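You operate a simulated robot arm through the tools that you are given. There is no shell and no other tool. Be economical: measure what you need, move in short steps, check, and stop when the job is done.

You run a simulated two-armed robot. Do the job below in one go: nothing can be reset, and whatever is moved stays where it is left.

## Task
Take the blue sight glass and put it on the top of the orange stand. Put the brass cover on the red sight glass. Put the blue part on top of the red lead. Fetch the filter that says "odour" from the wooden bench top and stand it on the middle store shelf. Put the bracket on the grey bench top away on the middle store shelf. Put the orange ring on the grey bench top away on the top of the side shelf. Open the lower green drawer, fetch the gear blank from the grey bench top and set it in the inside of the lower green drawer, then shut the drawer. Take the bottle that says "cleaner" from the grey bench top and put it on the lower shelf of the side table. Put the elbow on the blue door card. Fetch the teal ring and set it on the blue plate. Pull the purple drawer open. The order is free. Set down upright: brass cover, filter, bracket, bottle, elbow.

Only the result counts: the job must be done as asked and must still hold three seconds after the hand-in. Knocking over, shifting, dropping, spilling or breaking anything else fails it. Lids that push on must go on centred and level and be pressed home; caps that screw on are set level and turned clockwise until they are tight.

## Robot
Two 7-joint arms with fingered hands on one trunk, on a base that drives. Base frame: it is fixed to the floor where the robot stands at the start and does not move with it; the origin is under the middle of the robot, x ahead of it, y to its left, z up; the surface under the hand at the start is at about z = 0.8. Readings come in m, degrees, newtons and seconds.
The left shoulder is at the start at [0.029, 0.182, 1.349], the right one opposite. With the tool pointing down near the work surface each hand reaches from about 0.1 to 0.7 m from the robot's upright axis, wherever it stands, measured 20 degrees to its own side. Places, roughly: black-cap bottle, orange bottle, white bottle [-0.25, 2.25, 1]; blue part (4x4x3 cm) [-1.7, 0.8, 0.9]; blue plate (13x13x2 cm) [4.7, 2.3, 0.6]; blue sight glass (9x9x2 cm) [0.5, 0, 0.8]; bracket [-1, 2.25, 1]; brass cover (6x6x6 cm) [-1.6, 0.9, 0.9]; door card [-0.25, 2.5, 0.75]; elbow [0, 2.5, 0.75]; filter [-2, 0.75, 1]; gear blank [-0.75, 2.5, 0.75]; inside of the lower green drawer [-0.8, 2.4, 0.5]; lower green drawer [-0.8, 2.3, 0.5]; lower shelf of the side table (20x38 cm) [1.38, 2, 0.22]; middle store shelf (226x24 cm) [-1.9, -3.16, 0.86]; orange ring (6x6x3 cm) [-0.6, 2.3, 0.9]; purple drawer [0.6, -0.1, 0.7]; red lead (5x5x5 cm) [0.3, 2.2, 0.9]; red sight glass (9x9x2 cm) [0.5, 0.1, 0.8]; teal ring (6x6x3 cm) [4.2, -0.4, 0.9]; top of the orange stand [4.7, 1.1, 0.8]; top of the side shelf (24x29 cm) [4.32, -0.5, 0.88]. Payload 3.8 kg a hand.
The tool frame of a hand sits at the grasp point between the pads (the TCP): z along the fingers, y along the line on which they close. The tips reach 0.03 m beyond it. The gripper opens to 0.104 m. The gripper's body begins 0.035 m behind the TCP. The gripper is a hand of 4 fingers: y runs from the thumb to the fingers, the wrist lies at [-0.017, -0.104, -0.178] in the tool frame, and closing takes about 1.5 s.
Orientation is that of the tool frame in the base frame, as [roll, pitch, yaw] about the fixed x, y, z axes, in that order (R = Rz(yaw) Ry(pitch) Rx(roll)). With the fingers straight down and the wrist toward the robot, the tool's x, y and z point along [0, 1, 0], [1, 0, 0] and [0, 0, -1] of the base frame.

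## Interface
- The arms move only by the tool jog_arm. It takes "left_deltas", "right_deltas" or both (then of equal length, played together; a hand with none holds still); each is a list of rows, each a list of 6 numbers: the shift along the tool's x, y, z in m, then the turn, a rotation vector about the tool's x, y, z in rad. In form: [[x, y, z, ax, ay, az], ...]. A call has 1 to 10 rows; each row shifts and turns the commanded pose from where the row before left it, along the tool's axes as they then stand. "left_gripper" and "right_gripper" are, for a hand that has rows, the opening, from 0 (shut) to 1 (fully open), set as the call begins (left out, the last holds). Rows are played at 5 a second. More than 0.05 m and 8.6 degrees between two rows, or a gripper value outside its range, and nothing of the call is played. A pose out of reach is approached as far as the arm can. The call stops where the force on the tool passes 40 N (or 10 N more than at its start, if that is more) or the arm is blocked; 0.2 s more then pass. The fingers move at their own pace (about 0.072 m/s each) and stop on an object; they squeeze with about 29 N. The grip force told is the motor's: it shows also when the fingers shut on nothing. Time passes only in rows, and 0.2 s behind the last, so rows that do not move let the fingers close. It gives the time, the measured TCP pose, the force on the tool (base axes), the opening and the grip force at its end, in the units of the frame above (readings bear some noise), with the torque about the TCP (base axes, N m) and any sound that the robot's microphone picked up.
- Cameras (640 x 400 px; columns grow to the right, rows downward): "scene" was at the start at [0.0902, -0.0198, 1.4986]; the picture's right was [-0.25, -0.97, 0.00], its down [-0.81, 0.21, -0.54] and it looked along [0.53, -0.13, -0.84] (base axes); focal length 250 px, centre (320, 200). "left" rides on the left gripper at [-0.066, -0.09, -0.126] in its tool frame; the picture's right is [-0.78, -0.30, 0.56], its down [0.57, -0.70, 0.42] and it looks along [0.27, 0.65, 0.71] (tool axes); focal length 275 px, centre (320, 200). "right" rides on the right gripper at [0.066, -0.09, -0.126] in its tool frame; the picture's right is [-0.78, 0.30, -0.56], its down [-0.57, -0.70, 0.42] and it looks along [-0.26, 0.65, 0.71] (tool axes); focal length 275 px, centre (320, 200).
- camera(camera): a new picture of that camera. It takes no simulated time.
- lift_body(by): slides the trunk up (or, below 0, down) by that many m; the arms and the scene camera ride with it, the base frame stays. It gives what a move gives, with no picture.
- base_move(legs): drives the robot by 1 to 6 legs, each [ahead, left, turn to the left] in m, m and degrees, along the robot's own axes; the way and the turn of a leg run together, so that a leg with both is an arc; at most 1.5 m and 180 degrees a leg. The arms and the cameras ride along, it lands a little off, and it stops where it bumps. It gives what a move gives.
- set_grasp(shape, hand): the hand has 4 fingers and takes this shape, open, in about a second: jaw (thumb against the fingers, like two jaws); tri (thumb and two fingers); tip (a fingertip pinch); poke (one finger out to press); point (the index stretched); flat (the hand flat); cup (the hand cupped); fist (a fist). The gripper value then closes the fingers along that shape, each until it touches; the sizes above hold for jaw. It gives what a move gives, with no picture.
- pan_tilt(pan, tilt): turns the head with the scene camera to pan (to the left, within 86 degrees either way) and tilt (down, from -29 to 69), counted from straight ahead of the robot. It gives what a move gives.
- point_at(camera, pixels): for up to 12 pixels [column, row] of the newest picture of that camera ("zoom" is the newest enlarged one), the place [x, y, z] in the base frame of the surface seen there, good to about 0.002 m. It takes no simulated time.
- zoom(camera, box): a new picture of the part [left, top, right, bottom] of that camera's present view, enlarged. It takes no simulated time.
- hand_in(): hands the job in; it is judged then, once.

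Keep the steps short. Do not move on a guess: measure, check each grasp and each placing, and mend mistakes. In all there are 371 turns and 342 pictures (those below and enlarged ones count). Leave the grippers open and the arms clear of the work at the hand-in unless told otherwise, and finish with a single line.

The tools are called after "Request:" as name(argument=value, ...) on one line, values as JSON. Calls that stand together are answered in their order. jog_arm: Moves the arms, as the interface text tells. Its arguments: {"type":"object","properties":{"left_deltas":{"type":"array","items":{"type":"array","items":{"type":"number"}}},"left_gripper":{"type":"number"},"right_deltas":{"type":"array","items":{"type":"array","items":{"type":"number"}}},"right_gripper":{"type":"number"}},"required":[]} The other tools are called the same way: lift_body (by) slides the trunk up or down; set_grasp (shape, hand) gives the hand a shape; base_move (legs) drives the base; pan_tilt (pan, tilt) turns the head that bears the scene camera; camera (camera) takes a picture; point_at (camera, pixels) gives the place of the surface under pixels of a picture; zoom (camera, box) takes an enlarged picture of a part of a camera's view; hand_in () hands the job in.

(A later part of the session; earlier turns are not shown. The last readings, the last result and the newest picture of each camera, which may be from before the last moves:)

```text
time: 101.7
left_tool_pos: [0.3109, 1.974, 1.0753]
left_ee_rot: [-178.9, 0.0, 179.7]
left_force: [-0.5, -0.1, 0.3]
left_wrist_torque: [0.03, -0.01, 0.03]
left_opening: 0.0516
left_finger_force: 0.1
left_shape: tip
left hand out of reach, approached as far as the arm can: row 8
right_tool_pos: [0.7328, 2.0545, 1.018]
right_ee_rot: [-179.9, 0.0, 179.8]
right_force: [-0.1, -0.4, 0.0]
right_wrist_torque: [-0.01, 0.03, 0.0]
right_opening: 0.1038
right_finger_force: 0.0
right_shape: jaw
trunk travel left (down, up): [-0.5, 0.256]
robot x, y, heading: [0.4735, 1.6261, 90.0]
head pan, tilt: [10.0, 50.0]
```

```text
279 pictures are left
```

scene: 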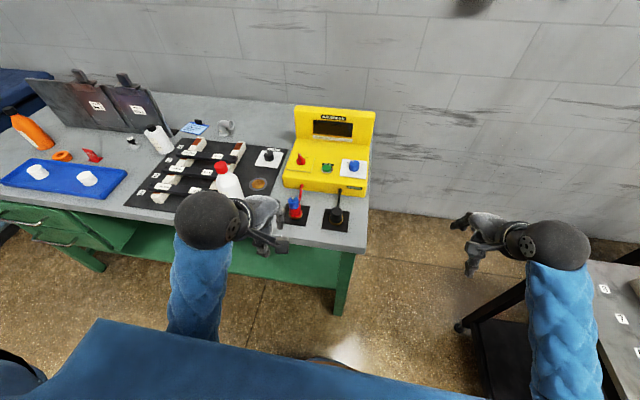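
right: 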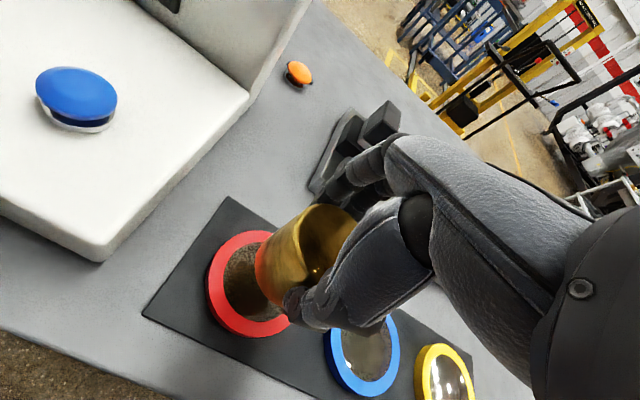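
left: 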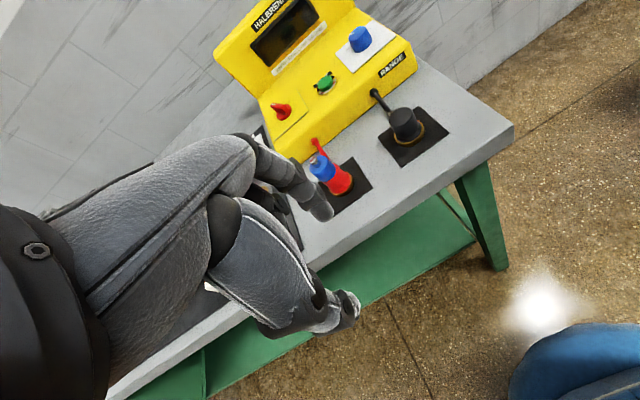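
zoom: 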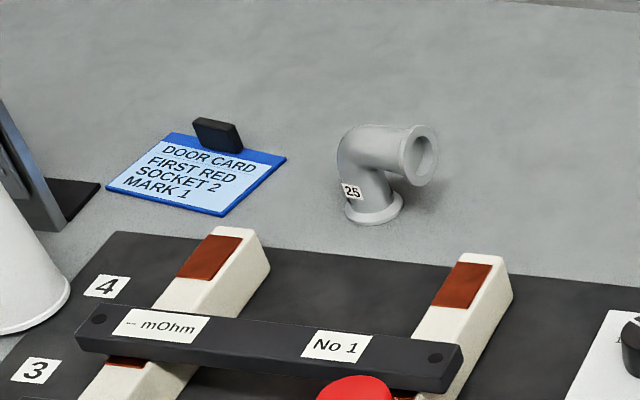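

Request:
base_move(legs=[[-0.2, 0, 0], [0, 0.4, 0]])

Request:
pan_tilt(pan=0, tilt=42)

Request:
camera(camera="scene")

Request:
zoom(camera="scene", box=[300, 130, 360, 170])

```text
time: 105.4
left_tool_pos: [-0.0887, 1.7742, 1.0762]
left_ee_rot: [-179.0, 0.0, 179.3]
left_force: [-0.4, 0.1, 0.2]
left_wrist_torque: [0.03, -0.04, 0.01]
left_opening: 0.0516
left_finger_force: 0.0
left_shape: tip
right_tool_pos: [0.3347, 1.8507, 1.0184]
right_ee_rot: [179.9, 0.0, 179.5]
right_force: [0.5, -0.5, 0.5]
right_wrist_torque: [0.03, -0.02, 0.0]
right_opening: 0.1039
right_finger_force: 0.0
right_shape: jaw
trunk travel left (down, up): [-0.5, 0.256]
robot x, y, heading: [0.0698, 1.4217, 89.4]
head pan, tilt: [10.0, 50.0]
```

```text
time: 106.1
left_tool_pos: [-0.0861, 1.7728, 1.0752]
left_ee_rot: [-178.9, 0.0, 179.3]
left_force: [0.1, -0.1, -0.4]
left_wrist_torque: [0.0, -0.01, 0.04]
left_opening: 0.0518
left_finger_force: 0.1
left_shape: tip
right_tool_pos: [0.3347, 1.8512, 1.0193]
right_ee_rot: [-180.0, 0.0, 179.5]
right_force: [-0.5, 0.4, -0.4]
right_wrist_torque: [0.01, 0.0, 0.02]
right_opening: 0.1037
right_finger_force: 0.2
right_shape: jaw
trunk travel left (down, up): [-0.5, 0.256]
robot x, y, heading: [0.069, 1.417, 89.2]
head pan, tilt: [0.0, 42.0]
```

```text
278 pictures are left
```

scene: 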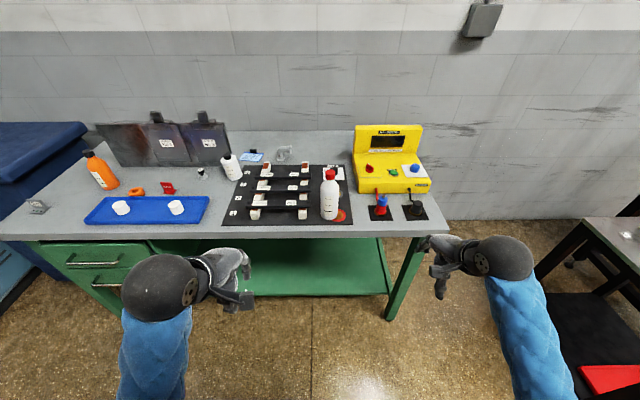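

```text
10.00 times, centred on (330, 150) of scene
```

zoom: 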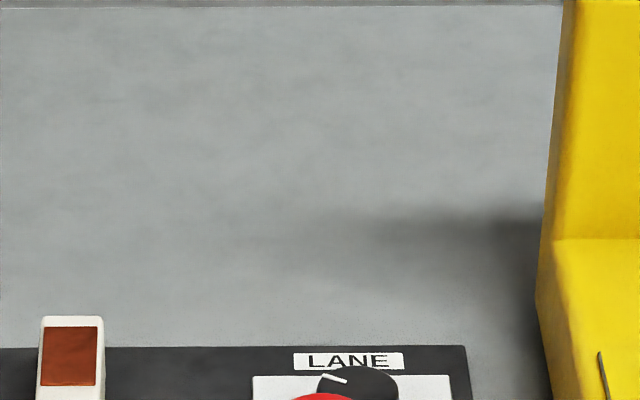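

Request:
zoom(camera="scene", box=[300, 165, 360, 225])

Request:
zoom(camera="scene", box=[200, 145, 260, 190])

Request:
zoom(camera="scene", box=[70, 145, 150, 205])

```text
6.67 times, centred on (330, 195) of scene
```

zoom: 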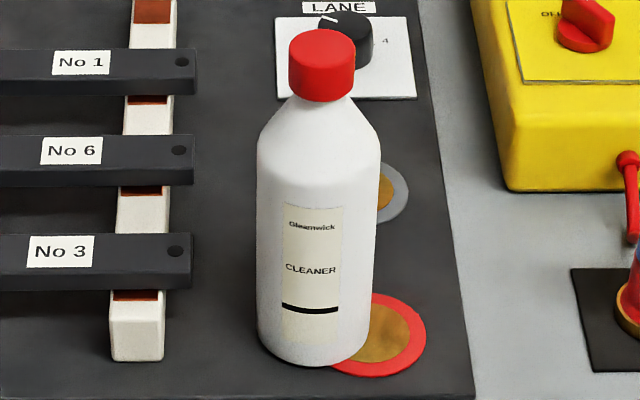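

```text
8.89 times, centred on (230, 168) of scene
```

zoom: 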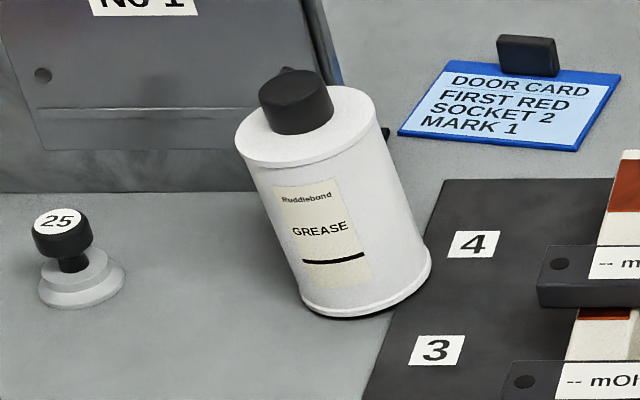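

```text
6.67 times, centred on (110, 175) of scene
```

zoom: 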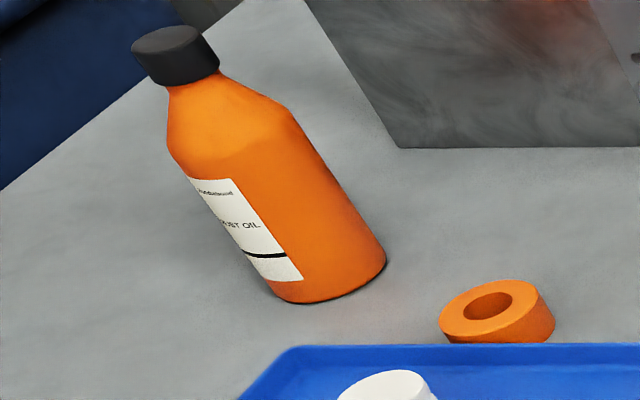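

The cleaner is the white bottle with the red cap. I measure it and its neighbours.

Request:
zoom(camera="scene", box=[290, 155, 370, 235])

Request:
point_at(camera="zoom", pixels=[[320, 95], [292, 260], [335, 260], [370, 250], [310, 320], [190, 240], [180, 150], [295, 160], [320, 65], [160, 290]])

```text
5.00 times, centred on (330, 195) of scene
```

zoom: 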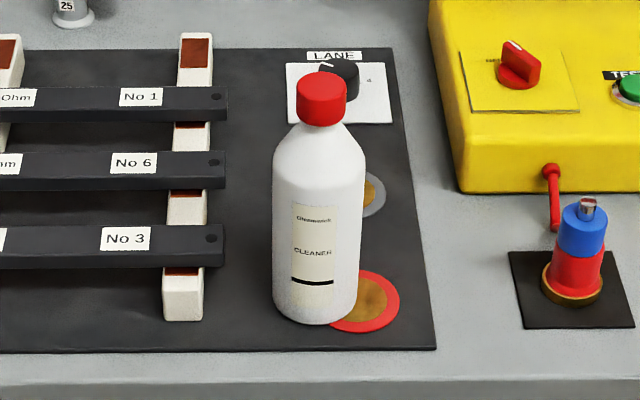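

```text
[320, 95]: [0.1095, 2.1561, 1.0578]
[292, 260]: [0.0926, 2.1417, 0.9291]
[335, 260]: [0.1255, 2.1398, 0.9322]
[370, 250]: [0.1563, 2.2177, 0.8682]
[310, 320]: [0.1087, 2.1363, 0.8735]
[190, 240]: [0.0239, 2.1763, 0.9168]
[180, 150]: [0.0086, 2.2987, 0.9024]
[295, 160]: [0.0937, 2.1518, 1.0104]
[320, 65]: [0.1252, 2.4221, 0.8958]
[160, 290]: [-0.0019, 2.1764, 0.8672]
```

I rotate the right hand so the fingers point forward with the thumb on the right, ready for a side grasp.

Request:
jog_arm(right_deltas=[[0, 0, 0, -0.0864, -0.0864, -0.0864], [0, 0, 0, -0.0864, -0.0864, -0.0864], [0, 0, 0, -0.0864, -0.0864, -0.0864], [0, 0, 0, -0.0864, -0.0864, -0.0864], [0, 0, 0, -0.0864, -0.0864, -0.0864], [0, 0, 0, -0.0864, -0.0864, -0.0864], [0, 0, 0, -0.0864, -0.0864, -0.0864]])

Request:
jog_arm(right_deltas=[[0, 0, 0, -0.0864, -0.0864, -0.0864], [0, 0, 0, -0.0864, -0.0864, -0.0864], [0, 0, 0, -0.0864, -0.0864, -0.0864], [0, 0, 0, -0.0864, -0.0864, -0.0864], [0, 0, 0, -0.0864, -0.0864, -0.0864], [0, 0, 0, -0.0864, -0.0864, -0.0864], [0, 0, 0, -0.0864, -0.0864, -0.0864]])

Request:
camera(camera="scene")

```text
time: 107.7
left_tool_pos: [-0.0879, 1.773, 1.0764]
left_ee_rot: [-178.9, -0.1, 179.4]
left_force: [0.5, 0.0, 0.0]
left_wrist_torque: [0.04, 0.01, -0.01]
left_opening: 0.0516
left_finger_force: 0.1
left_shape: tip
right_tool_pos: [0.3342, 1.8498, 1.0168]
right_ee_rot: [153.5, 41.9, -153.8]
right_force: [0.0, -0.5, 1.3]
right_wrist_torque: [0.01, -0.01, 0.01]
right_opening: 0.1039
right_finger_force: 0.1
right_shape: jaw
trunk travel left (down, up): [-0.5, 0.256]
robot x, y, heading: [0.0711, 1.4239, 89.2]
head pan, tilt: [0.0, 42.0]
```

```text
time: 109.3
left_tool_pos: [-0.0872, 1.7733, 1.0749]
left_ee_rot: [-179.0, 0.0, 179.5]
left_force: [0.1, 0.4, 0.3]
left_wrist_torque: [0.03, 0.01, -0.01]
left_opening: 0.0517
left_finger_force: 0.1
left_shape: tip
right_tool_pos: [0.3349, 1.8512, 1.0177]
right_ee_rot: [-54.2, 89.8, 35.4]
right_force: [-0.5, 0.4, 0.3]
right_wrist_torque: [-0.03, -0.02, 0.0]
right_opening: 0.1035
right_finger_force: 0.1
right_shape: jaw
trunk travel left (down, up): [-0.5, 0.256]
robot x, y, heading: [0.0676, 1.4188, 89.4]
head pan, tilt: [0.0, 42.0]
```

```text
272 pictures are left
```

scene: 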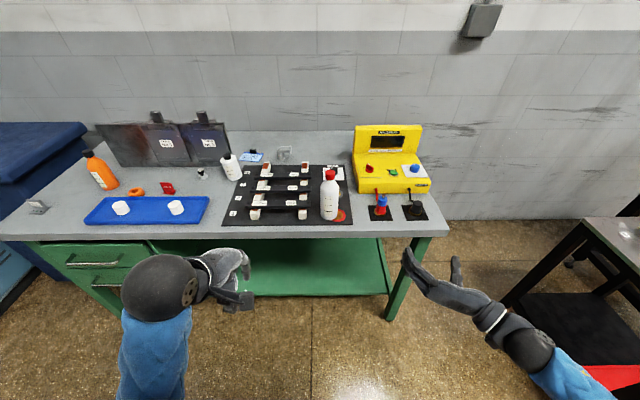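

Request:
base_move(legs=[[0, 0.222, 0], [0.17, 0, 0.6]])

Request:
camera(camera="right")

Request:
camera(camera="scene")

```text
time: 112.1
left_tool_pos: [-0.32, 1.946, 1.0757]
left_ee_rot: [-178.8, 0.0, -179.6]
left_force: [0.6, 0.6, 0.4]
left_wrist_torque: [-0.02, 0.02, 0.0]
left_opening: 0.0518
left_finger_force: 0.1
left_shape: tip
right_tool_pos: [0.1008, 2.0314, 1.0179]
right_ee_rot: [-148.1, 90.0, -57.7]
right_force: [0.1, 0.0, 0.5]
right_wrist_torque: [0.0, -0.01, 0.0]
right_opening: 0.1035
right_finger_force: 0.0
right_shape: jaw
trunk travel left (down, up): [-0.5, 0.256]
robot x, y, heading: [-0.1586, 1.5938, 90.6]
head pan, tilt: [0.0, 42.0]
```

```text
271 pictures are left
```

right: 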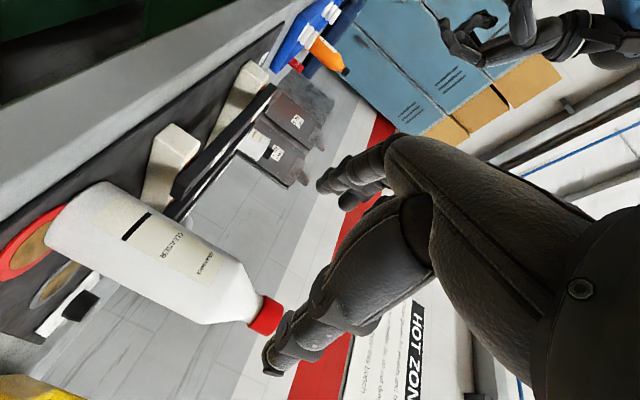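

```text
270 pictures are left
```

scene: 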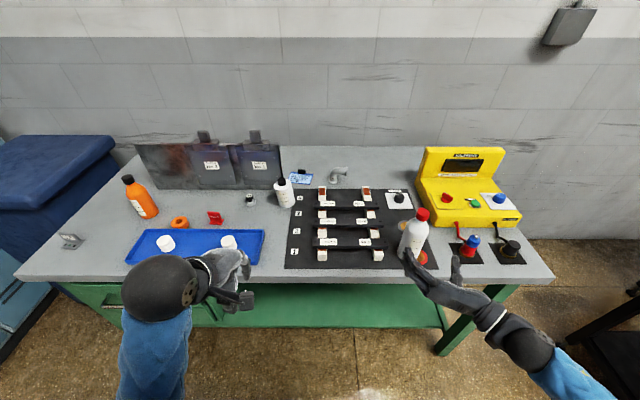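

Request:
jog_arm(right_deltas=[[0.025, -0.0117, 0, 0, 0, 0], [0.025, 0, 0, 0, 0, 0], [0, 0, 0.04, 0, 0, 0], [0, 0, 0.04, 0, 0, 0]])

Request:
camera(camera="right")

Request:
zoom(camera="scene", box=[360, 190, 500, 300])

```text
time: 113.1
left_tool_pos: [-0.3202, 1.9461, 1.0745]
left_ee_rot: [-178.8, 0.0, -179.7]
left_force: [-0.5, 0.3, -0.5]
left_wrist_torque: [-0.01, 0.02, -0.02]
left_opening: 0.0518
left_finger_force: 0.0
left_shape: tip
right_tool_pos: [0.1098, 2.1102, 0.9693]
right_ee_rot: [-146.0, 89.9, -55.4]
right_force: [-0.5, -0.5, -0.1]
right_wrist_torque: [0.03, 0.03, 0.0]
right_opening: 0.1038
right_finger_force: 0.1
right_shape: jaw
trunk travel left (down, up): [-0.5, 0.256]
robot x, y, heading: [-0.1536, 1.5981, 90.5]
head pan, tilt: [0.0, 42.0]
```

```text
269 pictures are left
```

right: 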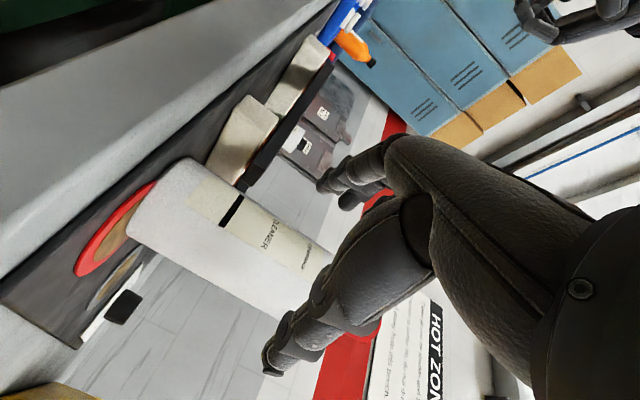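

```text
3.64 times, centred on (430, 245) of scene
```

zoom: 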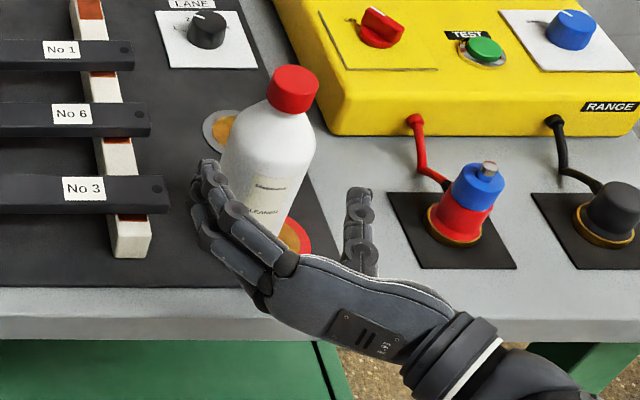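

Request:
jog_arm(right_deltas=[[0, 0, 0.03, 0, 0, 0], [0, 0, 0.025, 0, 0, 0]])

Request:
zoom(camera="scene", box=[360, 190, 500, 300])

```text
time: 113.7
left_tool_pos: [-0.3209, 1.9446, 1.0759]
left_ee_rot: [-178.9, 0.1, -179.6]
left_force: [0.7, -0.4, 1.3]
left_wrist_torque: [-0.01, -0.02, 0.01]
left_opening: 0.0518
left_finger_force: 0.1
left_shape: tip
right_tool_pos: [0.1088, 2.1642, 0.9674]
right_ee_rot: [178.3, 89.9, -91.1]
right_force: [-0.2, 0.5, -0.7]
right_wrist_torque: [-0.01, 0.01, 0.0]
right_opening: 0.1037
right_finger_force: 0.0
right_shape: jaw
trunk travel left (down, up): [-0.5, 0.256]
robot x, y, heading: [-0.1579, 1.5956, 90.3]
head pan, tilt: [0.0, 42.0]
```

```text
3.64 times, centred on (430, 245) of scene
```

zoom: 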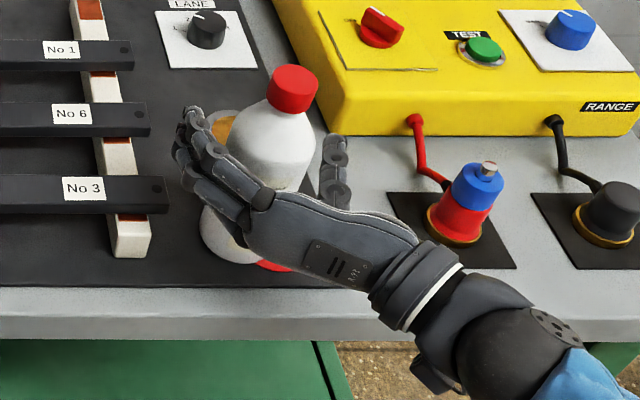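

Request:
jog_arm(right_deltas=[[0, 0, 0, 0, 0, 0], [0, 0, 0, 0, 0, 0], [0, 0, 0, 0, 0, 0], [0, 0, 0, 0, 0, 0], [0, 0, 0, 0, 0, 0]], right_gripper=0)

Request:
jog_arm(right_deltas=[[-0.02, 0, 0, 0, 0, 0], [-0.03, 0, 0, 0, 0, 0], [-0.03, 0, 0, 0, 0, 0]])

Request:
camera(camera="scene")

```text
time: 114.9
left_tool_pos: [-0.3213, 1.9451, 1.0753]
left_ee_rot: [-179.0, -0.1, -179.7]
left_force: [-0.7, 0.5, 0.2]
left_wrist_torque: [0.02, 0.02, -0.01]
left_opening: 0.0517
left_finger_force: 0.1
left_shape: tip
right_tool_pos: [0.1099, 2.1648, 0.9682]
right_ee_rot: [101.3, 89.9, -168.1]
right_force: [0.1, 0.8, 0.6]
right_wrist_torque: [0.01, -0.03, 0.04]
right_opening: 0.0485
right_finger_force: 28.6
right_shape: jaw
trunk travel left (down, up): [-0.5, 0.256]
robot x, y, heading: [-0.1545, 1.5972, 90.6]
head pan, tilt: [0.0, 42.0]
```

```text
time: 115.7
left_tool_pos: [-0.3217, 1.9433, 1.0758]
left_ee_rot: [-178.9, -0.1, -179.7]
left_force: [-0.6, 0.5, -0.6]
left_wrist_torque: [-0.03, 0.03, 0.0]
left_opening: 0.0516
left_finger_force: 0.0
left_shape: tip
right_tool_pos: [0.1082, 2.1639, 1.0484]
right_ee_rot: [-155.9, 89.9, -65.4]
right_force: [-0.5, 0.3, -3.4]
right_wrist_torque: [0.0, 0.0, -0.01]
right_opening: 0.0483
right_finger_force: 29.1
right_shape: jaw
trunk travel left (down, up): [-0.5, 0.256]
robot x, y, heading: [-0.1576, 1.5956, 90.4]
head pan, tilt: [0.0, 42.0]
```

```text
266 pictures are left
```

scene: 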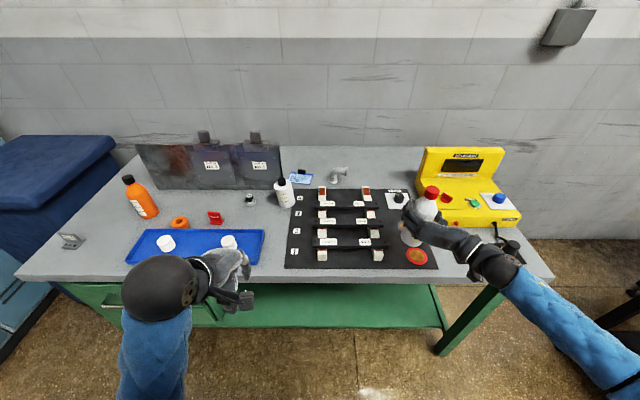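

Request:
jog_arm(right_deltas=[[0, 0, -0.05, 0, 0, 0], [0, 0, -0.05, 0, 0, 0]], left_deltas=[[0.02, -0.04, 0.02, 0, 0, 0], [0.02, -0.04, 0.02, 0, 0, 0]])

Request:
base_move(legs=[[-0.3, 0, 0], [0, 0, -90.4], [0.6, 0.15, 0]])

Request:
pan_tilt(pan=15, tilt=50)

Request:
camera(camera="scene")

```text
time: 116.3
left_tool_pos: [-0.3514, 1.9091, 1.0079]
left_ee_rot: [-178.8, 0.0, -179.6]
left_force: [-0.5, -0.7, -0.4]
left_wrist_torque: [0.02, 0.01, 0.01]
left_opening: 0.0519
left_finger_force: 0.0
left_shape: tip
left hand out of reach, approached as far as the arm can: row 1, 2
right_tool_pos: [0.1128, 2.0596, 1.0523]
right_ee_rot: [-13.4, 89.9, 77.2]
right_force: [0.1, -0.5, -3.7]
right_wrist_torque: [-0.01, 0.01, 0.01]
right_opening: 0.0483
right_finger_force: 28.9
right_shape: jaw
trunk travel left (down, up): [-0.5, 0.256]
robot x, y, heading: [-0.1541, 1.5943, 90.5]
head pan, tilt: [0.0, 42.0]
```

```text
time: 125.3
left_tool_pos: [0.7693, 1.6388, 1.0073]
left_ee_rot: [-178.8, 0.1, 90.0]
left_force: [-0.3, 0.1, -0.1]
left_wrist_torque: [0.01, 0.03, 0.01]
left_opening: 0.0517
left_finger_force: 0.0
left_shape: tip
right_tool_pos: [0.9161, 1.1733, 1.05]
right_ee_rot: [-176.9, 89.9, -176.8]
right_force: [-0.2, -0.3, -3.8]
right_wrist_torque: [0.03, 0.03, 0.0]
right_opening: 0.0483
right_finger_force: 29.4
right_shape: jaw
trunk travel left (down, up): [-0.5, 0.256]
robot x, y, heading: [0.4501, 1.4504, -0.1]
head pan, tilt: [0.0, 42.0]
```

```text
time: 126.1
left_tool_pos: [0.7685, 1.6391, 1.0077]
left_ee_rot: [-178.8, 0.0, 90.0]
left_force: [-0.9, -0.6, 0.4]
left_wrist_torque: [-0.02, 0.01, -0.01]
left_opening: 0.0518
left_finger_force: 0.1
left_shape: tip
right_tool_pos: [0.9163, 1.1739, 1.0492]
right_ee_rot: [177.5, 89.8, 177.8]
right_force: [-0.3, 0.1, -3.9]
right_wrist_torque: [-0.01, 0.03, -0.03]
right_opening: 0.0481
right_finger_force: 28.8
right_shape: jaw
trunk travel left (down, up): [-0.5, 0.256]
robot x, y, heading: [0.4549, 1.4466, -0.2]
head pan, tilt: [15.0, 50.0]
```

```text
265 pictures are left
```

scene: 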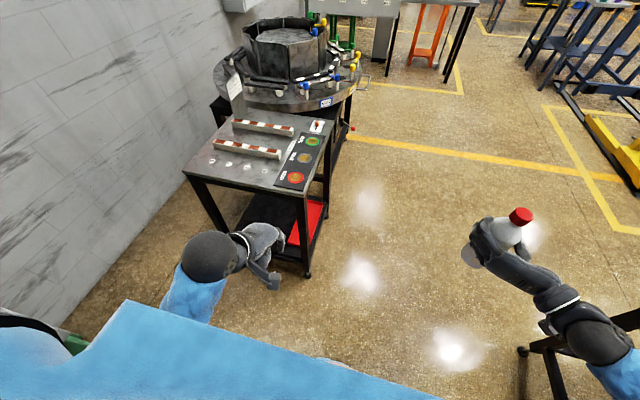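

The lower shelf has a red tray in front and free black space behind. I go round to the table's front side.

Request:
base_move(legs=[[0, -0.25, 0], [0, 0, 90.2], [0, -0.72, 0]])

Request:
pan_tilt(pan=-10, tilt=45)

Request:
camera(camera="scene")

```text
time: 135.4
left_tool_pos: [0.9896, 1.5321, 1.0077]
left_ee_rot: [-178.8, 0.1, -178.5]
left_force: [0.6, -0.5, -0.1]
left_wrist_torque: [0.01, 0.01, 0.01]
left_opening: 0.052
left_finger_force: 0.0
left_shape: tip
right_tool_pos: [1.4512, 1.6907, 1.0487]
right_ee_rot: [-158.2, 89.9, -66.7]
right_force: [-0.3, -0.1, -4.0]
right_wrist_torque: [0.0, -0.01, -0.01]
right_opening: 0.0478
right_finger_force: 28.6
right_shape: jaw
trunk travel left (down, up): [-0.5, 0.256]
robot x, y, heading: [1.1893, 1.2201, 91.1]
head pan, tilt: [15.0, 50.0]
```

```text
time: 136.3
left_tool_pos: [0.9884, 1.5314, 1.0069]
left_ee_rot: [-178.8, 0.0, -178.5]
left_force: [0.2, 0.6, -0.2]
left_wrist_torque: [0.01, 0.0, 0.03]
left_opening: 0.0519
left_finger_force: 0.1
left_shape: tip
right_tool_pos: [1.4493, 1.6903, 1.0491]
right_ee_rot: [176.8, 89.9, -91.6]
right_force: [0.2, -0.4, -3.9]
right_wrist_torque: [-0.04, 0.0, 0.01]
right_opening: 0.0478
right_finger_force: 29.2
right_shape: jaw
trunk travel left (down, up): [-0.5, 0.256]
robot x, y, heading: [1.1868, 1.2211, 91.5]
head pan, tilt: [-10.0, 45.0]
```

```text
264 pictures are left
```

scene: 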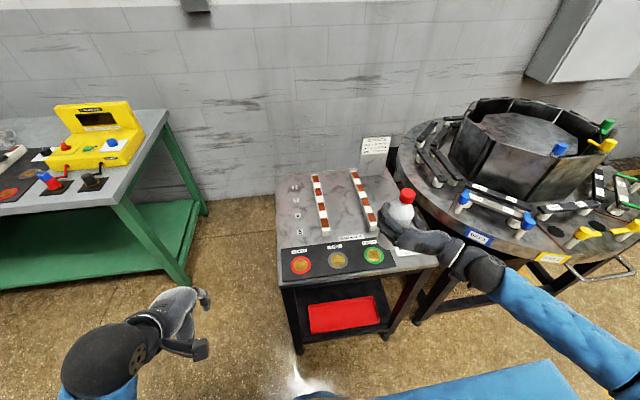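

Request:
base_move(legs=[[-0.22, 0.1, -1.3]])

Request:
lift_body(by=-0.5)

Request:
pan_tilt(pan=-10, tilt=30)

Request:
camera(camera="scene")

```text
time: 138.1
left_tool_pos: [0.8974, 1.3147, 1.0078]
left_ee_rot: [-178.9, 0.0, -179.7]
left_force: [0.0, -1.2, 0.2]
left_wrist_torque: [0.01, 0.01, 0.06]
left_opening: 0.0516
left_finger_force: 0.0
left_shape: tip
right_tool_pos: [1.3627, 1.4621, 1.0506]
right_ee_rot: [63.8, 89.9, 154.2]
right_force: [0.5, -0.6, -4.1]
right_wrist_torque: [-0.03, -0.01, -0.04]
right_opening: 0.0476
right_finger_force: 28.9
right_shape: jaw
trunk travel left (down, up): [-0.5, 0.256]
robot x, y, heading: [1.0905, 0.9993, 89.9]
head pan, tilt: [-10.0, 45.0]
```

```text
refused: -0.5 is not a number from -0.4 to 0.4
```

```text
time: 138.9
left_tool_pos: [0.8995, 1.3166, 1.0086]
left_ee_rot: [-178.9, 0.0, -179.8]
left_force: [-0.2, 0.4, -0.6]
left_wrist_torque: [-0.02, 0.0, 0.0]
left_opening: 0.0517
left_finger_force: 0.0
left_shape: tip
right_tool_pos: [1.3628, 1.4645, 1.0481]
right_ee_rot: [177.8, 89.9, -91.8]
right_force: [-0.4, -0.1, -3.8]
right_wrist_torque: [-0.02, 0.0, 0.02]
right_opening: 0.0476
right_finger_force: 29.4
right_shape: jaw
trunk travel left (down, up): [-0.5, 0.256]
robot x, y, heading: [1.0938, 0.9988, 90.3]
head pan, tilt: [-10.0, 30.0]
```

```text
263 pictures are left
```

scene: 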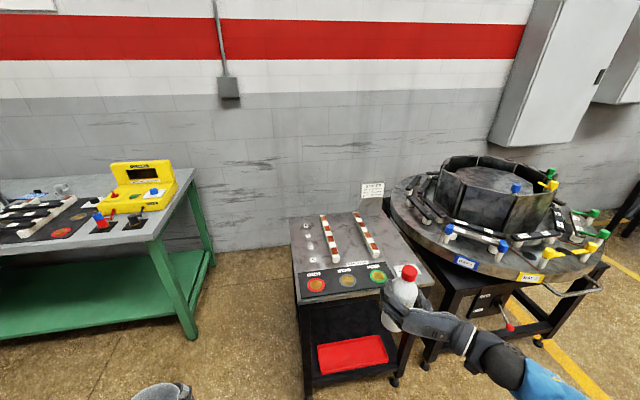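

Request:
lift_body(by=-0.4)

Request:
camera(camera="scene")

```text
time: 142.7
left_tool_pos: [0.8979, 1.3106, 0.5277]
left_ee_rot: [-160.4, 0.1, -179.8]
left_force: [-0.4, 0.6, 0.4]
left_wrist_torque: [0.0, -0.02, 0.02]
left_opening: 0.0518
left_finger_force: 0.0
left_shape: tip
right_tool_pos: [1.3624, 1.4642, 0.6502]
right_ee_rot: [126.0, 89.9, -143.8]
right_force: [1.2, -0.4, -3.4]
right_wrist_torque: [-0.05, 0.02, 0.01]
right_opening: 0.0475
right_finger_force: 28.4
right_shape: jaw
trunk travel left (down, up): [-0.1, 0.656]
robot x, y, heading: [1.0937, 1.0001, 90.2]
head pan, tilt: [-10.0, 30.0]
```

```text
262 pictures are left
```

scene: 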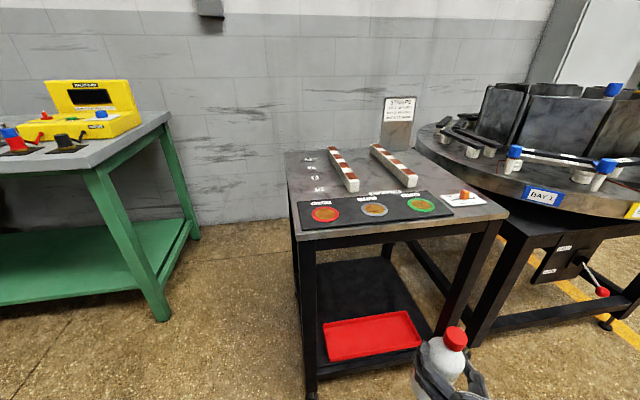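

Request:
point_at(camera="scene", pixels=[[360, 280], [325, 275], [395, 285], [360, 312], [325, 325], [415, 318], [330, 360], [385, 262], [322, 395], [310, 380], [460, 300], [435, 310]])

```text
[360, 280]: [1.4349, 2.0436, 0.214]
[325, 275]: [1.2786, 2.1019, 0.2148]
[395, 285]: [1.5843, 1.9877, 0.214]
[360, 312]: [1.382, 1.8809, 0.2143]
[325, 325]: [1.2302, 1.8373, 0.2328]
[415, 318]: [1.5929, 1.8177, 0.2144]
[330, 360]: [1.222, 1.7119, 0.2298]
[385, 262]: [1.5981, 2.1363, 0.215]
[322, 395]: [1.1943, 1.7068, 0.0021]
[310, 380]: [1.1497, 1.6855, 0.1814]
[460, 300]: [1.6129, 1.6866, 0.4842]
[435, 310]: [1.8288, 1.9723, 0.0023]
```

Request:
lift_body(by=-0.1)

Request:
jog_arm(right_deltas=[[0.04, 0, 0, 0, 0, 0], [0.04, 0, 0, 0, 0, 0], [0.04, 0, 0, 0, 0, 0], [0.04, 0, 0, 0, 0, 0], [0.03, 0, 0, 0, 0, 0]])

Request:
pan_tilt(pan=-15, tilt=40)

Request:
camera(camera="scene")

```text
time: 144.0
left_tool_pos: [0.8987, 1.2975, 0.4064]
left_ee_rot: [-152.3, 0.0, -179.8]
left_force: [-0.8, 0.4, -0.2]
left_wrist_torque: [0.0, 0.01, 0.01]
left_opening: 0.0519
left_finger_force: 0.0
left_shape: tip
right_tool_pos: [1.3616, 1.4637, 0.5503]
right_ee_rot: [17.5, 89.9, 108.0]
right_force: [-0.1, 0.4, -4.9]
right_wrist_torque: [-0.03, 0.03, -0.02]
right_opening: 0.0477
right_finger_force: 28.8
right_shape: jaw
trunk travel left (down, up): [0.0, 0.756]
robot x, y, heading: [1.0898, 1.0013, 90.3]
head pan, tilt: [-10.0, 30.0]
```

```text
time: 145.2
left_tool_pos: [0.8974, 1.2978, 0.4063]
left_ee_rot: [-152.4, 0.0, -179.8]
left_force: [0.3, -0.5, -0.3]
left_wrist_torque: [0.0, 0.0, 0.0]
left_opening: 0.0519
left_finger_force: 0.0
left_shape: tip
right_tool_pos: [1.3618, 1.4663, 0.3588]
right_ee_rot: [137.8, 89.9, -131.9]
right_force: [0.2, 0.5, -3.8]
right_wrist_torque: [-0.03, -0.01, -0.01]
right_opening: 0.0476
right_finger_force: 29.3
right_shape: jaw
trunk travel left (down, up): [0.0, 0.756]
robot x, y, heading: [1.0928, 1.0018, 90.3]
head pan, tilt: [-10.0, 30.0]
```

```text
time: 145.9
left_tool_pos: [0.8991, 1.2984, 0.4056]
left_ee_rot: [-152.5, 0.0, -179.8]
left_force: [0.1, -0.4, 1.3]
left_wrist_torque: [0.0, 0.03, 0.0]
left_opening: 0.0516
left_finger_force: 0.1
left_shape: tip
right_tool_pos: [1.3626, 1.4662, 0.3577]
right_ee_rot: [141.3, 89.9, -128.4]
right_force: [0.8, -0.9, -2.8]
right_wrist_torque: [-0.01, -0.02, 0.03]
right_opening: 0.0478
right_finger_force: 29.7
right_shape: jaw
trunk travel left (down, up): [0.0, 0.756]
robot x, y, heading: [1.0924, 0.9985, 90.4]
head pan, tilt: [-15.0, 40.0]
```

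```text
261 pictures are left
```

scene: 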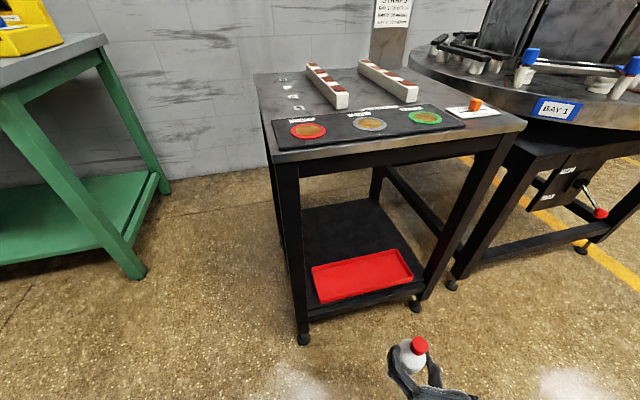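

Request:
base_move(legs=[[0.02, 0.276, 0], [0, 0, -20.4]])

Request:
jog_arm(right_deltas=[[0, 0.018, 0.045, 0, 0, 0], [0, 0.018, 0.045, 0, 0, 0], [0, 0.018, 0.045, 0, 0, 0], [0, 0.016, 0.04, 0, 0, 0], [0, 0, 0.04, 0, 0, 0]])

Request:
pan_tilt(pan=-5, tilt=40)

Request:
camera(camera="scene")

```text
time: 149.0
left_tool_pos: [0.7417, 1.367, 0.4065]
left_ee_rot: [-152.4, -0.1, 159.8]
left_force: [-0.4, 0.3, 0.1]
left_wrist_torque: [0.0, -0.03, 0.02]
left_opening: 0.052
left_finger_force: 0.1
left_shape: tip
right_tool_pos: [1.2334, 1.3627, 0.3587]
right_ee_rot: [-166.3, 89.9, -96.3]
right_force: [1.1, 0.1, -3.0]
right_wrist_torque: [-0.05, -0.01, 0.02]
right_opening: 0.0476
right_finger_force: 29.1
right_shape: jaw
trunk travel left (down, up): [0.0, 0.756]
robot x, y, heading: [0.8172, 1.0157, 69.8]
head pan, tilt: [-15.0, 40.0]
```

```text
time: 150.2
left_tool_pos: [0.7412, 1.3653, 0.4065]
left_ee_rot: [-152.4, 0.0, 159.7]
left_force: [0.0, 0.1, 1.1]
left_wrist_torque: [-0.01, -0.06, 0.01]
left_opening: 0.0518
left_finger_force: 0.1
left_shape: tip
right_tool_pos: [1.2385, 1.5879, 0.3583]
right_ee_rot: [174.5, 89.8, -115.5]
right_force: [-0.2, -0.7, -4.5]
right_wrist_torque: [-0.01, -0.06, -0.02]
right_opening: 0.0477
right_finger_force: 29.1
right_shape: jaw
trunk travel left (down, up): [0.0, 0.756]
robot x, y, heading: [0.8177, 1.0188, 69.7]
head pan, tilt: [-15.0, 40.0]
```

```text
time: 150.9
left_tool_pos: [0.7413, 1.3662, 0.405]
left_ee_rot: [-152.4, 0.1, 159.8]
left_force: [0.2, 0.7, -0.8]
left_wrist_torque: [0.0, 0.01, -0.01]
left_opening: 0.0518
left_finger_force: 0.0
left_shape: tip
right_tool_pos: [1.2377, 1.5885, 0.3593]
right_ee_rot: [115.3, 89.8, -174.7]
right_force: [0.1, -0.3, -4.3]
right_wrist_torque: [-0.01, 0.01, 0.03]
right_opening: 0.0478
right_finger_force: 29.0
right_shape: jaw
trunk travel left (down, up): [0.0, 0.756]
robot x, y, heading: [0.8189, 1.018, 69.9]
head pan, tilt: [-5.0, 40.0]
```

```text
260 pictures are left
```

scene: 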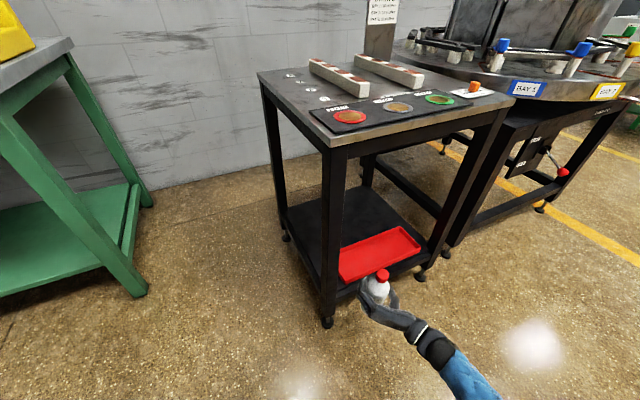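

Request:
base_move(legs=[[0.2, 0, 0]])

Request:
camera(camera="scene")

```text
time: 152.5
left_tool_pos: [0.8065, 1.5521, 0.4064]
left_ee_rot: [-152.4, 0.0, 160.1]
left_force: [0.3, -0.2, 0.1]
left_wrist_torque: [0.02, 0.03, -0.02]
left_opening: 0.0516
left_finger_force: 0.0
left_shape: tip
right_tool_pos: [1.3027, 1.7777, 0.359]
right_ee_rot: [168.2, 89.8, -121.5]
right_force: [-1.0, -0.2, -3.1]
right_wrist_torque: [-0.02, 0.01, -0.04]
right_opening: 0.0472
right_finger_force: 28.8
right_shape: jaw
trunk travel left (down, up): [0.0, 0.756]
robot x, y, heading: [0.8859, 1.2033, 70.0]
head pan, tilt: [-5.0, 40.0]
```

```text
259 pictures are left
```

scene: 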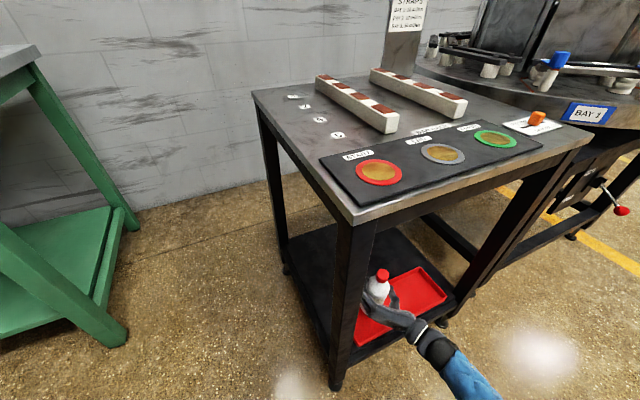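

Request:
base_move(legs=[[0.12, 0, 0]])

Request:
camera(camera="scene")

Request:
camera(camera="right")

```text
time: 153.7
left_tool_pos: [0.8474, 1.6613, 0.4064]
left_ee_rot: [-152.5, 0.0, 159.8]
left_force: [-0.5, 0.3, 0.9]
left_wrist_torque: [0.0, 0.0, 0.03]
left_opening: 0.0517
left_finger_force: 0.1
left_shape: tip
right_tool_pos: [1.3462, 1.8852, 0.3583]
right_ee_rot: [142.0, 89.9, -148.0]
right_force: [-0.6, 0.9, -4.3]
right_wrist_torque: [0.0, 0.01, -0.04]
right_opening: 0.0474
right_finger_force: 28.6
right_shape: jaw
trunk travel left (down, up): [0.0, 0.756]
robot x, y, heading: [0.9281, 1.3157, 69.8]
head pan, tilt: [-5.0, 40.0]
```

```text
258 pictures are left
```

scene: 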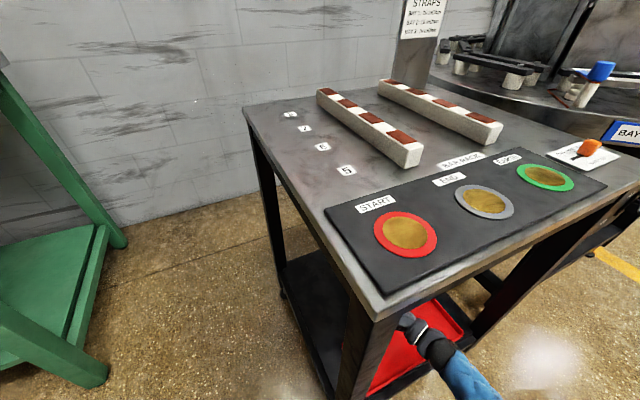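

```text
257 pictures are left
```

right: 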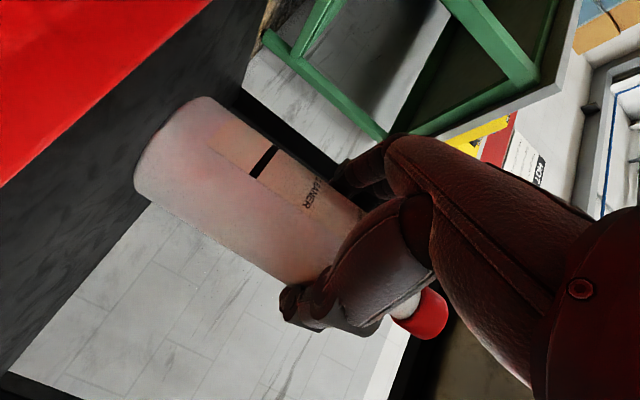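

Request:
base_move(legs=[[0.1, 0, 0]])

Request:
jog_arm(right_deltas=[[0.015, 0, 0, 0, 0, 0], [0.012, 0, 0, 0, 0, 0], [0.006, 0, 0, 0, 0, 0]])

Request:
camera(camera="right")

```text
time: 154.8
left_tool_pos: [0.885, 1.756, 0.4059]
left_ee_rot: [-152.4, 0.0, 159.7]
left_force: [0.4, 0.3, -1.0]
left_wrist_torque: [-0.01, 0.01, 0.02]
left_opening: 0.0515
left_finger_force: 0.0
left_shape: tip
right_tool_pos: [1.3817, 1.9778, 0.359]
right_ee_rot: [177.8, 89.8, -112.3]
right_force: [0.1, -0.7, -4.2]
right_wrist_torque: [-0.04, -0.01, 0.01]
right_opening: 0.0474
right_finger_force: 29.0
right_shape: jaw
trunk travel left (down, up): [0.0, 0.756]
robot x, y, heading: [0.9574, 1.4118, 69.5]
head pan, tilt: [-5.0, 40.0]
```

```text
time: 155.7
left_tool_pos: [0.8843, 1.7564, 0.4056]
left_ee_rot: [-152.4, 0.0, 159.6]
left_force: [0.8, -0.6, 0.2]
left_wrist_torque: [0.02, 0.01, 0.04]
left_opening: 0.0518
left_finger_force: 0.0
left_shape: tip
right_tool_pos: [1.3828, 1.9788, 0.3243]
right_ee_rot: [-147.3, 89.9, -77.5]
right_force: [-0.9, -0.2, -4.2]
right_wrist_torque: [0.01, 0.03, -0.01]
right_opening: 0.0473
right_finger_force: 28.9
right_shape: jaw
trunk travel left (down, up): [0.0, 0.756]
robot x, y, heading: [0.96, 1.4066, 69.9]
head pan, tilt: [-5.0, 40.0]
```

```text
256 pictures are left
```

right: 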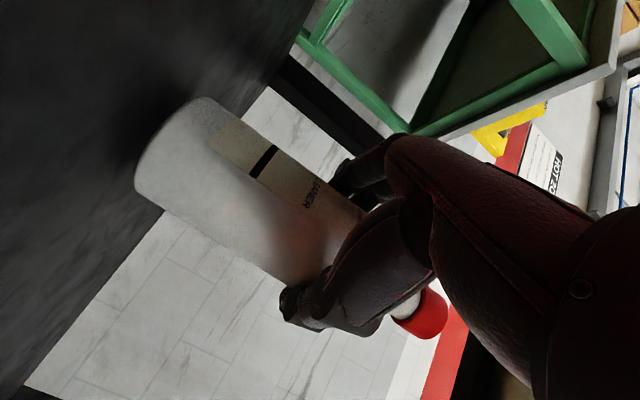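

Request:
jog_arm(right_deltas=[[0.003, 0, 0, 0, 0, 0], [0.003, 0, 0, 0, 0, 0], [0.002, 0, 0, 0, 0, 0]])

```text
time: 156.4
left_tool_pos: [0.8826, 1.7565, 0.4063]
left_ee_rot: [-152.5, 0.0, 159.7]
left_force: [-0.3, 0.2, -0.5]
left_wrist_torque: [0.0, 0.03, 0.0]
left_opening: 0.0518
left_finger_force: 0.0
left_shape: tip
right_tool_pos: [1.3825, 1.9788, 0.3191]
right_ee_rot: [87.6, 90.0, 157.4]
right_force: [0.9, 1.6, 1.1]
right_wrist_torque: [0.0, -0.01, 0.03]
right_opening: 0.0473
right_finger_force: 29.0
right_shape: jaw
trunk travel left (down, up): [0.0, 0.756]
robot x, y, heading: [0.9599, 1.4072, 69.7]
head pan, tilt: [-5.0, 40.0]
```

Touching the shelf. One mm more, then I open and withdraw.

Request:
jog_arm(right_deltas=[[0.001, 0, 0, 0, 0, 0], [0, 0, 0, 0, 0, 0]])

Request:
jog_arm(right_deltas=[[0, 0, 0, 0, 0, 0], [0, 0, 0, 0, 0, 0], [0, 0, 0, 0, 0, 0], [0, 0, 0, 0, 0, 0], [0, 0, 0, 0, 0, 0]], right_gripper=1)

Request:
camera(camera="right")

```text
time: 157.1
left_tool_pos: [0.884, 1.7548, 0.4054]
left_ee_rot: [-152.3, -0.1, 159.6]
left_force: [-1.0, 0.1, 0.5]
left_wrist_torque: [0.0, -0.01, -0.03]
left_opening: 0.0519
left_finger_force: 0.2
left_shape: tip
right_tool_pos: [1.3821, 1.9773, 0.318]
right_ee_rot: [-38.6, 90.0, 31.2]
right_force: [-0.7, 2.7, 4.7]
right_wrist_torque: [0.06, 0.02, 0.01]
right_opening: 0.0471
right_finger_force: 29.3
right_shape: jaw
trunk travel left (down, up): [0.0, 0.756]
robot x, y, heading: [0.9624, 1.406, 69.8]
head pan, tilt: [-5.0, 40.0]
```

```text
time: 158.2
left_tool_pos: [0.8841, 1.757, 0.406]
left_ee_rot: [-152.5, 0.0, 159.8]
left_force: [0.0, 0.2, -0.4]
left_wrist_torque: [0.0, 0.01, -0.03]
left_opening: 0.0519
left_finger_force: 0.1
left_shape: tip
right_tool_pos: [1.3829, 1.9774, 0.3171]
right_ee_rot: [103.6, 89.9, 173.5]
right_force: [0.5, -0.2, -0.1]
right_wrist_torque: [-0.01, -0.03, 0.01]
right_opening: 0.1034
right_finger_force: 0.1
right_shape: jaw
trunk travel left (down, up): [0.0, 0.756]
robot x, y, heading: [0.9654, 1.4078, 69.7]
head pan, tilt: [-5.0, 40.0]
```

```text
255 pictures are left
```

right: 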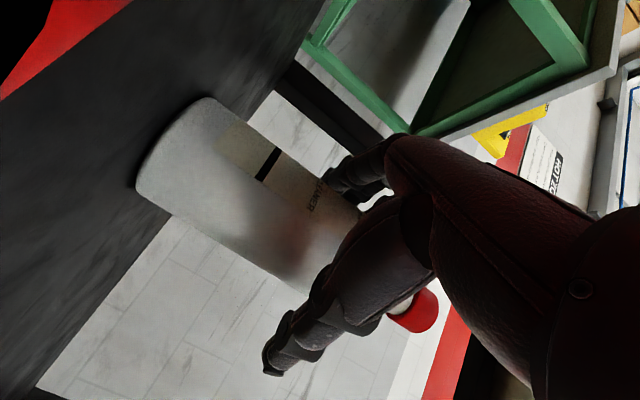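

Request:
jog_arm(right_deltas=[[0, 0.005, 0, 0, 0, 0], [0, 0, -0.03, 0, 0, 0], [0, 0, -0.03, 0, 0, 0]])

Request:
camera(camera="right")

```text
time: 159.1
left_tool_pos: [0.8827, 1.7568, 0.4048]
left_ee_rot: [-152.4, 0.1, 159.7]
left_force: [-0.8, 0.0, -0.2]
left_wrist_torque: [-0.01, -0.01, 0.02]
left_opening: 0.0521
left_finger_force: 0.1
left_shape: tip
right_tool_pos: [1.3565, 1.9228, 0.317]
right_ee_rot: [-120.6, 89.9, -50.8]
right_force: [-0.4, 0.6, 0.4]
right_wrist_torque: [0.03, 0.02, -0.01]
right_opening: 0.1036
right_finger_force: 0.1
right_shape: jaw
trunk travel left (down, up): [0.0, 0.756]
robot x, y, heading: [0.9601, 1.4065, 69.6]
head pan, tilt: [-5.0, 40.0]
```

```text
254 pictures are left
```

right: 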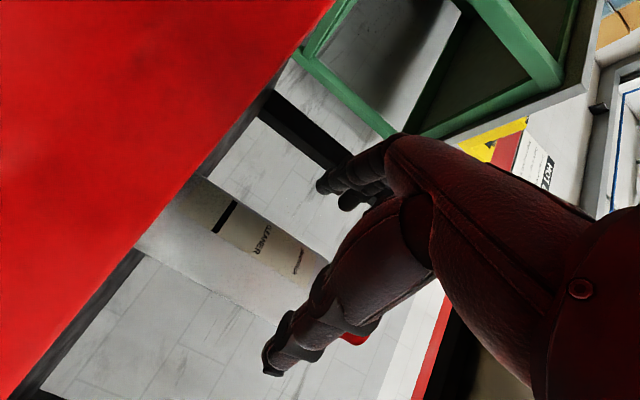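

Request:
base_move(legs=[[-0.45, 0, 0]])

Request:
camera(camera="scene")

```text
time: 161.7
left_tool_pos: [0.7321, 1.3465, 0.4059]
left_ee_rot: [-152.4, -0.1, 159.6]
left_force: [0.2, 0.5, -0.1]
left_wrist_torque: [0.0, -0.03, -0.02]
left_opening: 0.0517
left_finger_force: 0.2
left_shape: tip
right_tool_pos: [1.2069, 1.5123, 0.3165]
right_ee_rot: [163.2, 89.9, -127.0]
right_force: [0.4, 0.2, 0.5]
right_wrist_torque: [0.0, 0.02, 0.02]
right_opening: 0.1036
right_finger_force: 0.0
right_shape: jaw
trunk travel left (down, up): [0.0, 0.756]
robot x, y, heading: [0.811, 0.9964, 69.7]
head pan, tilt: [-5.0, 40.0]
```

```text
253 pictures are left
```

scene: 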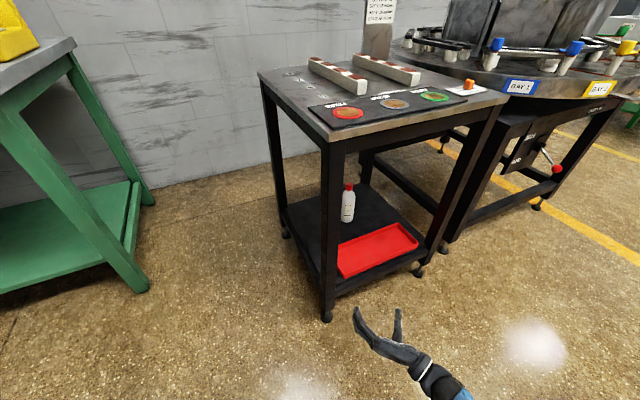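

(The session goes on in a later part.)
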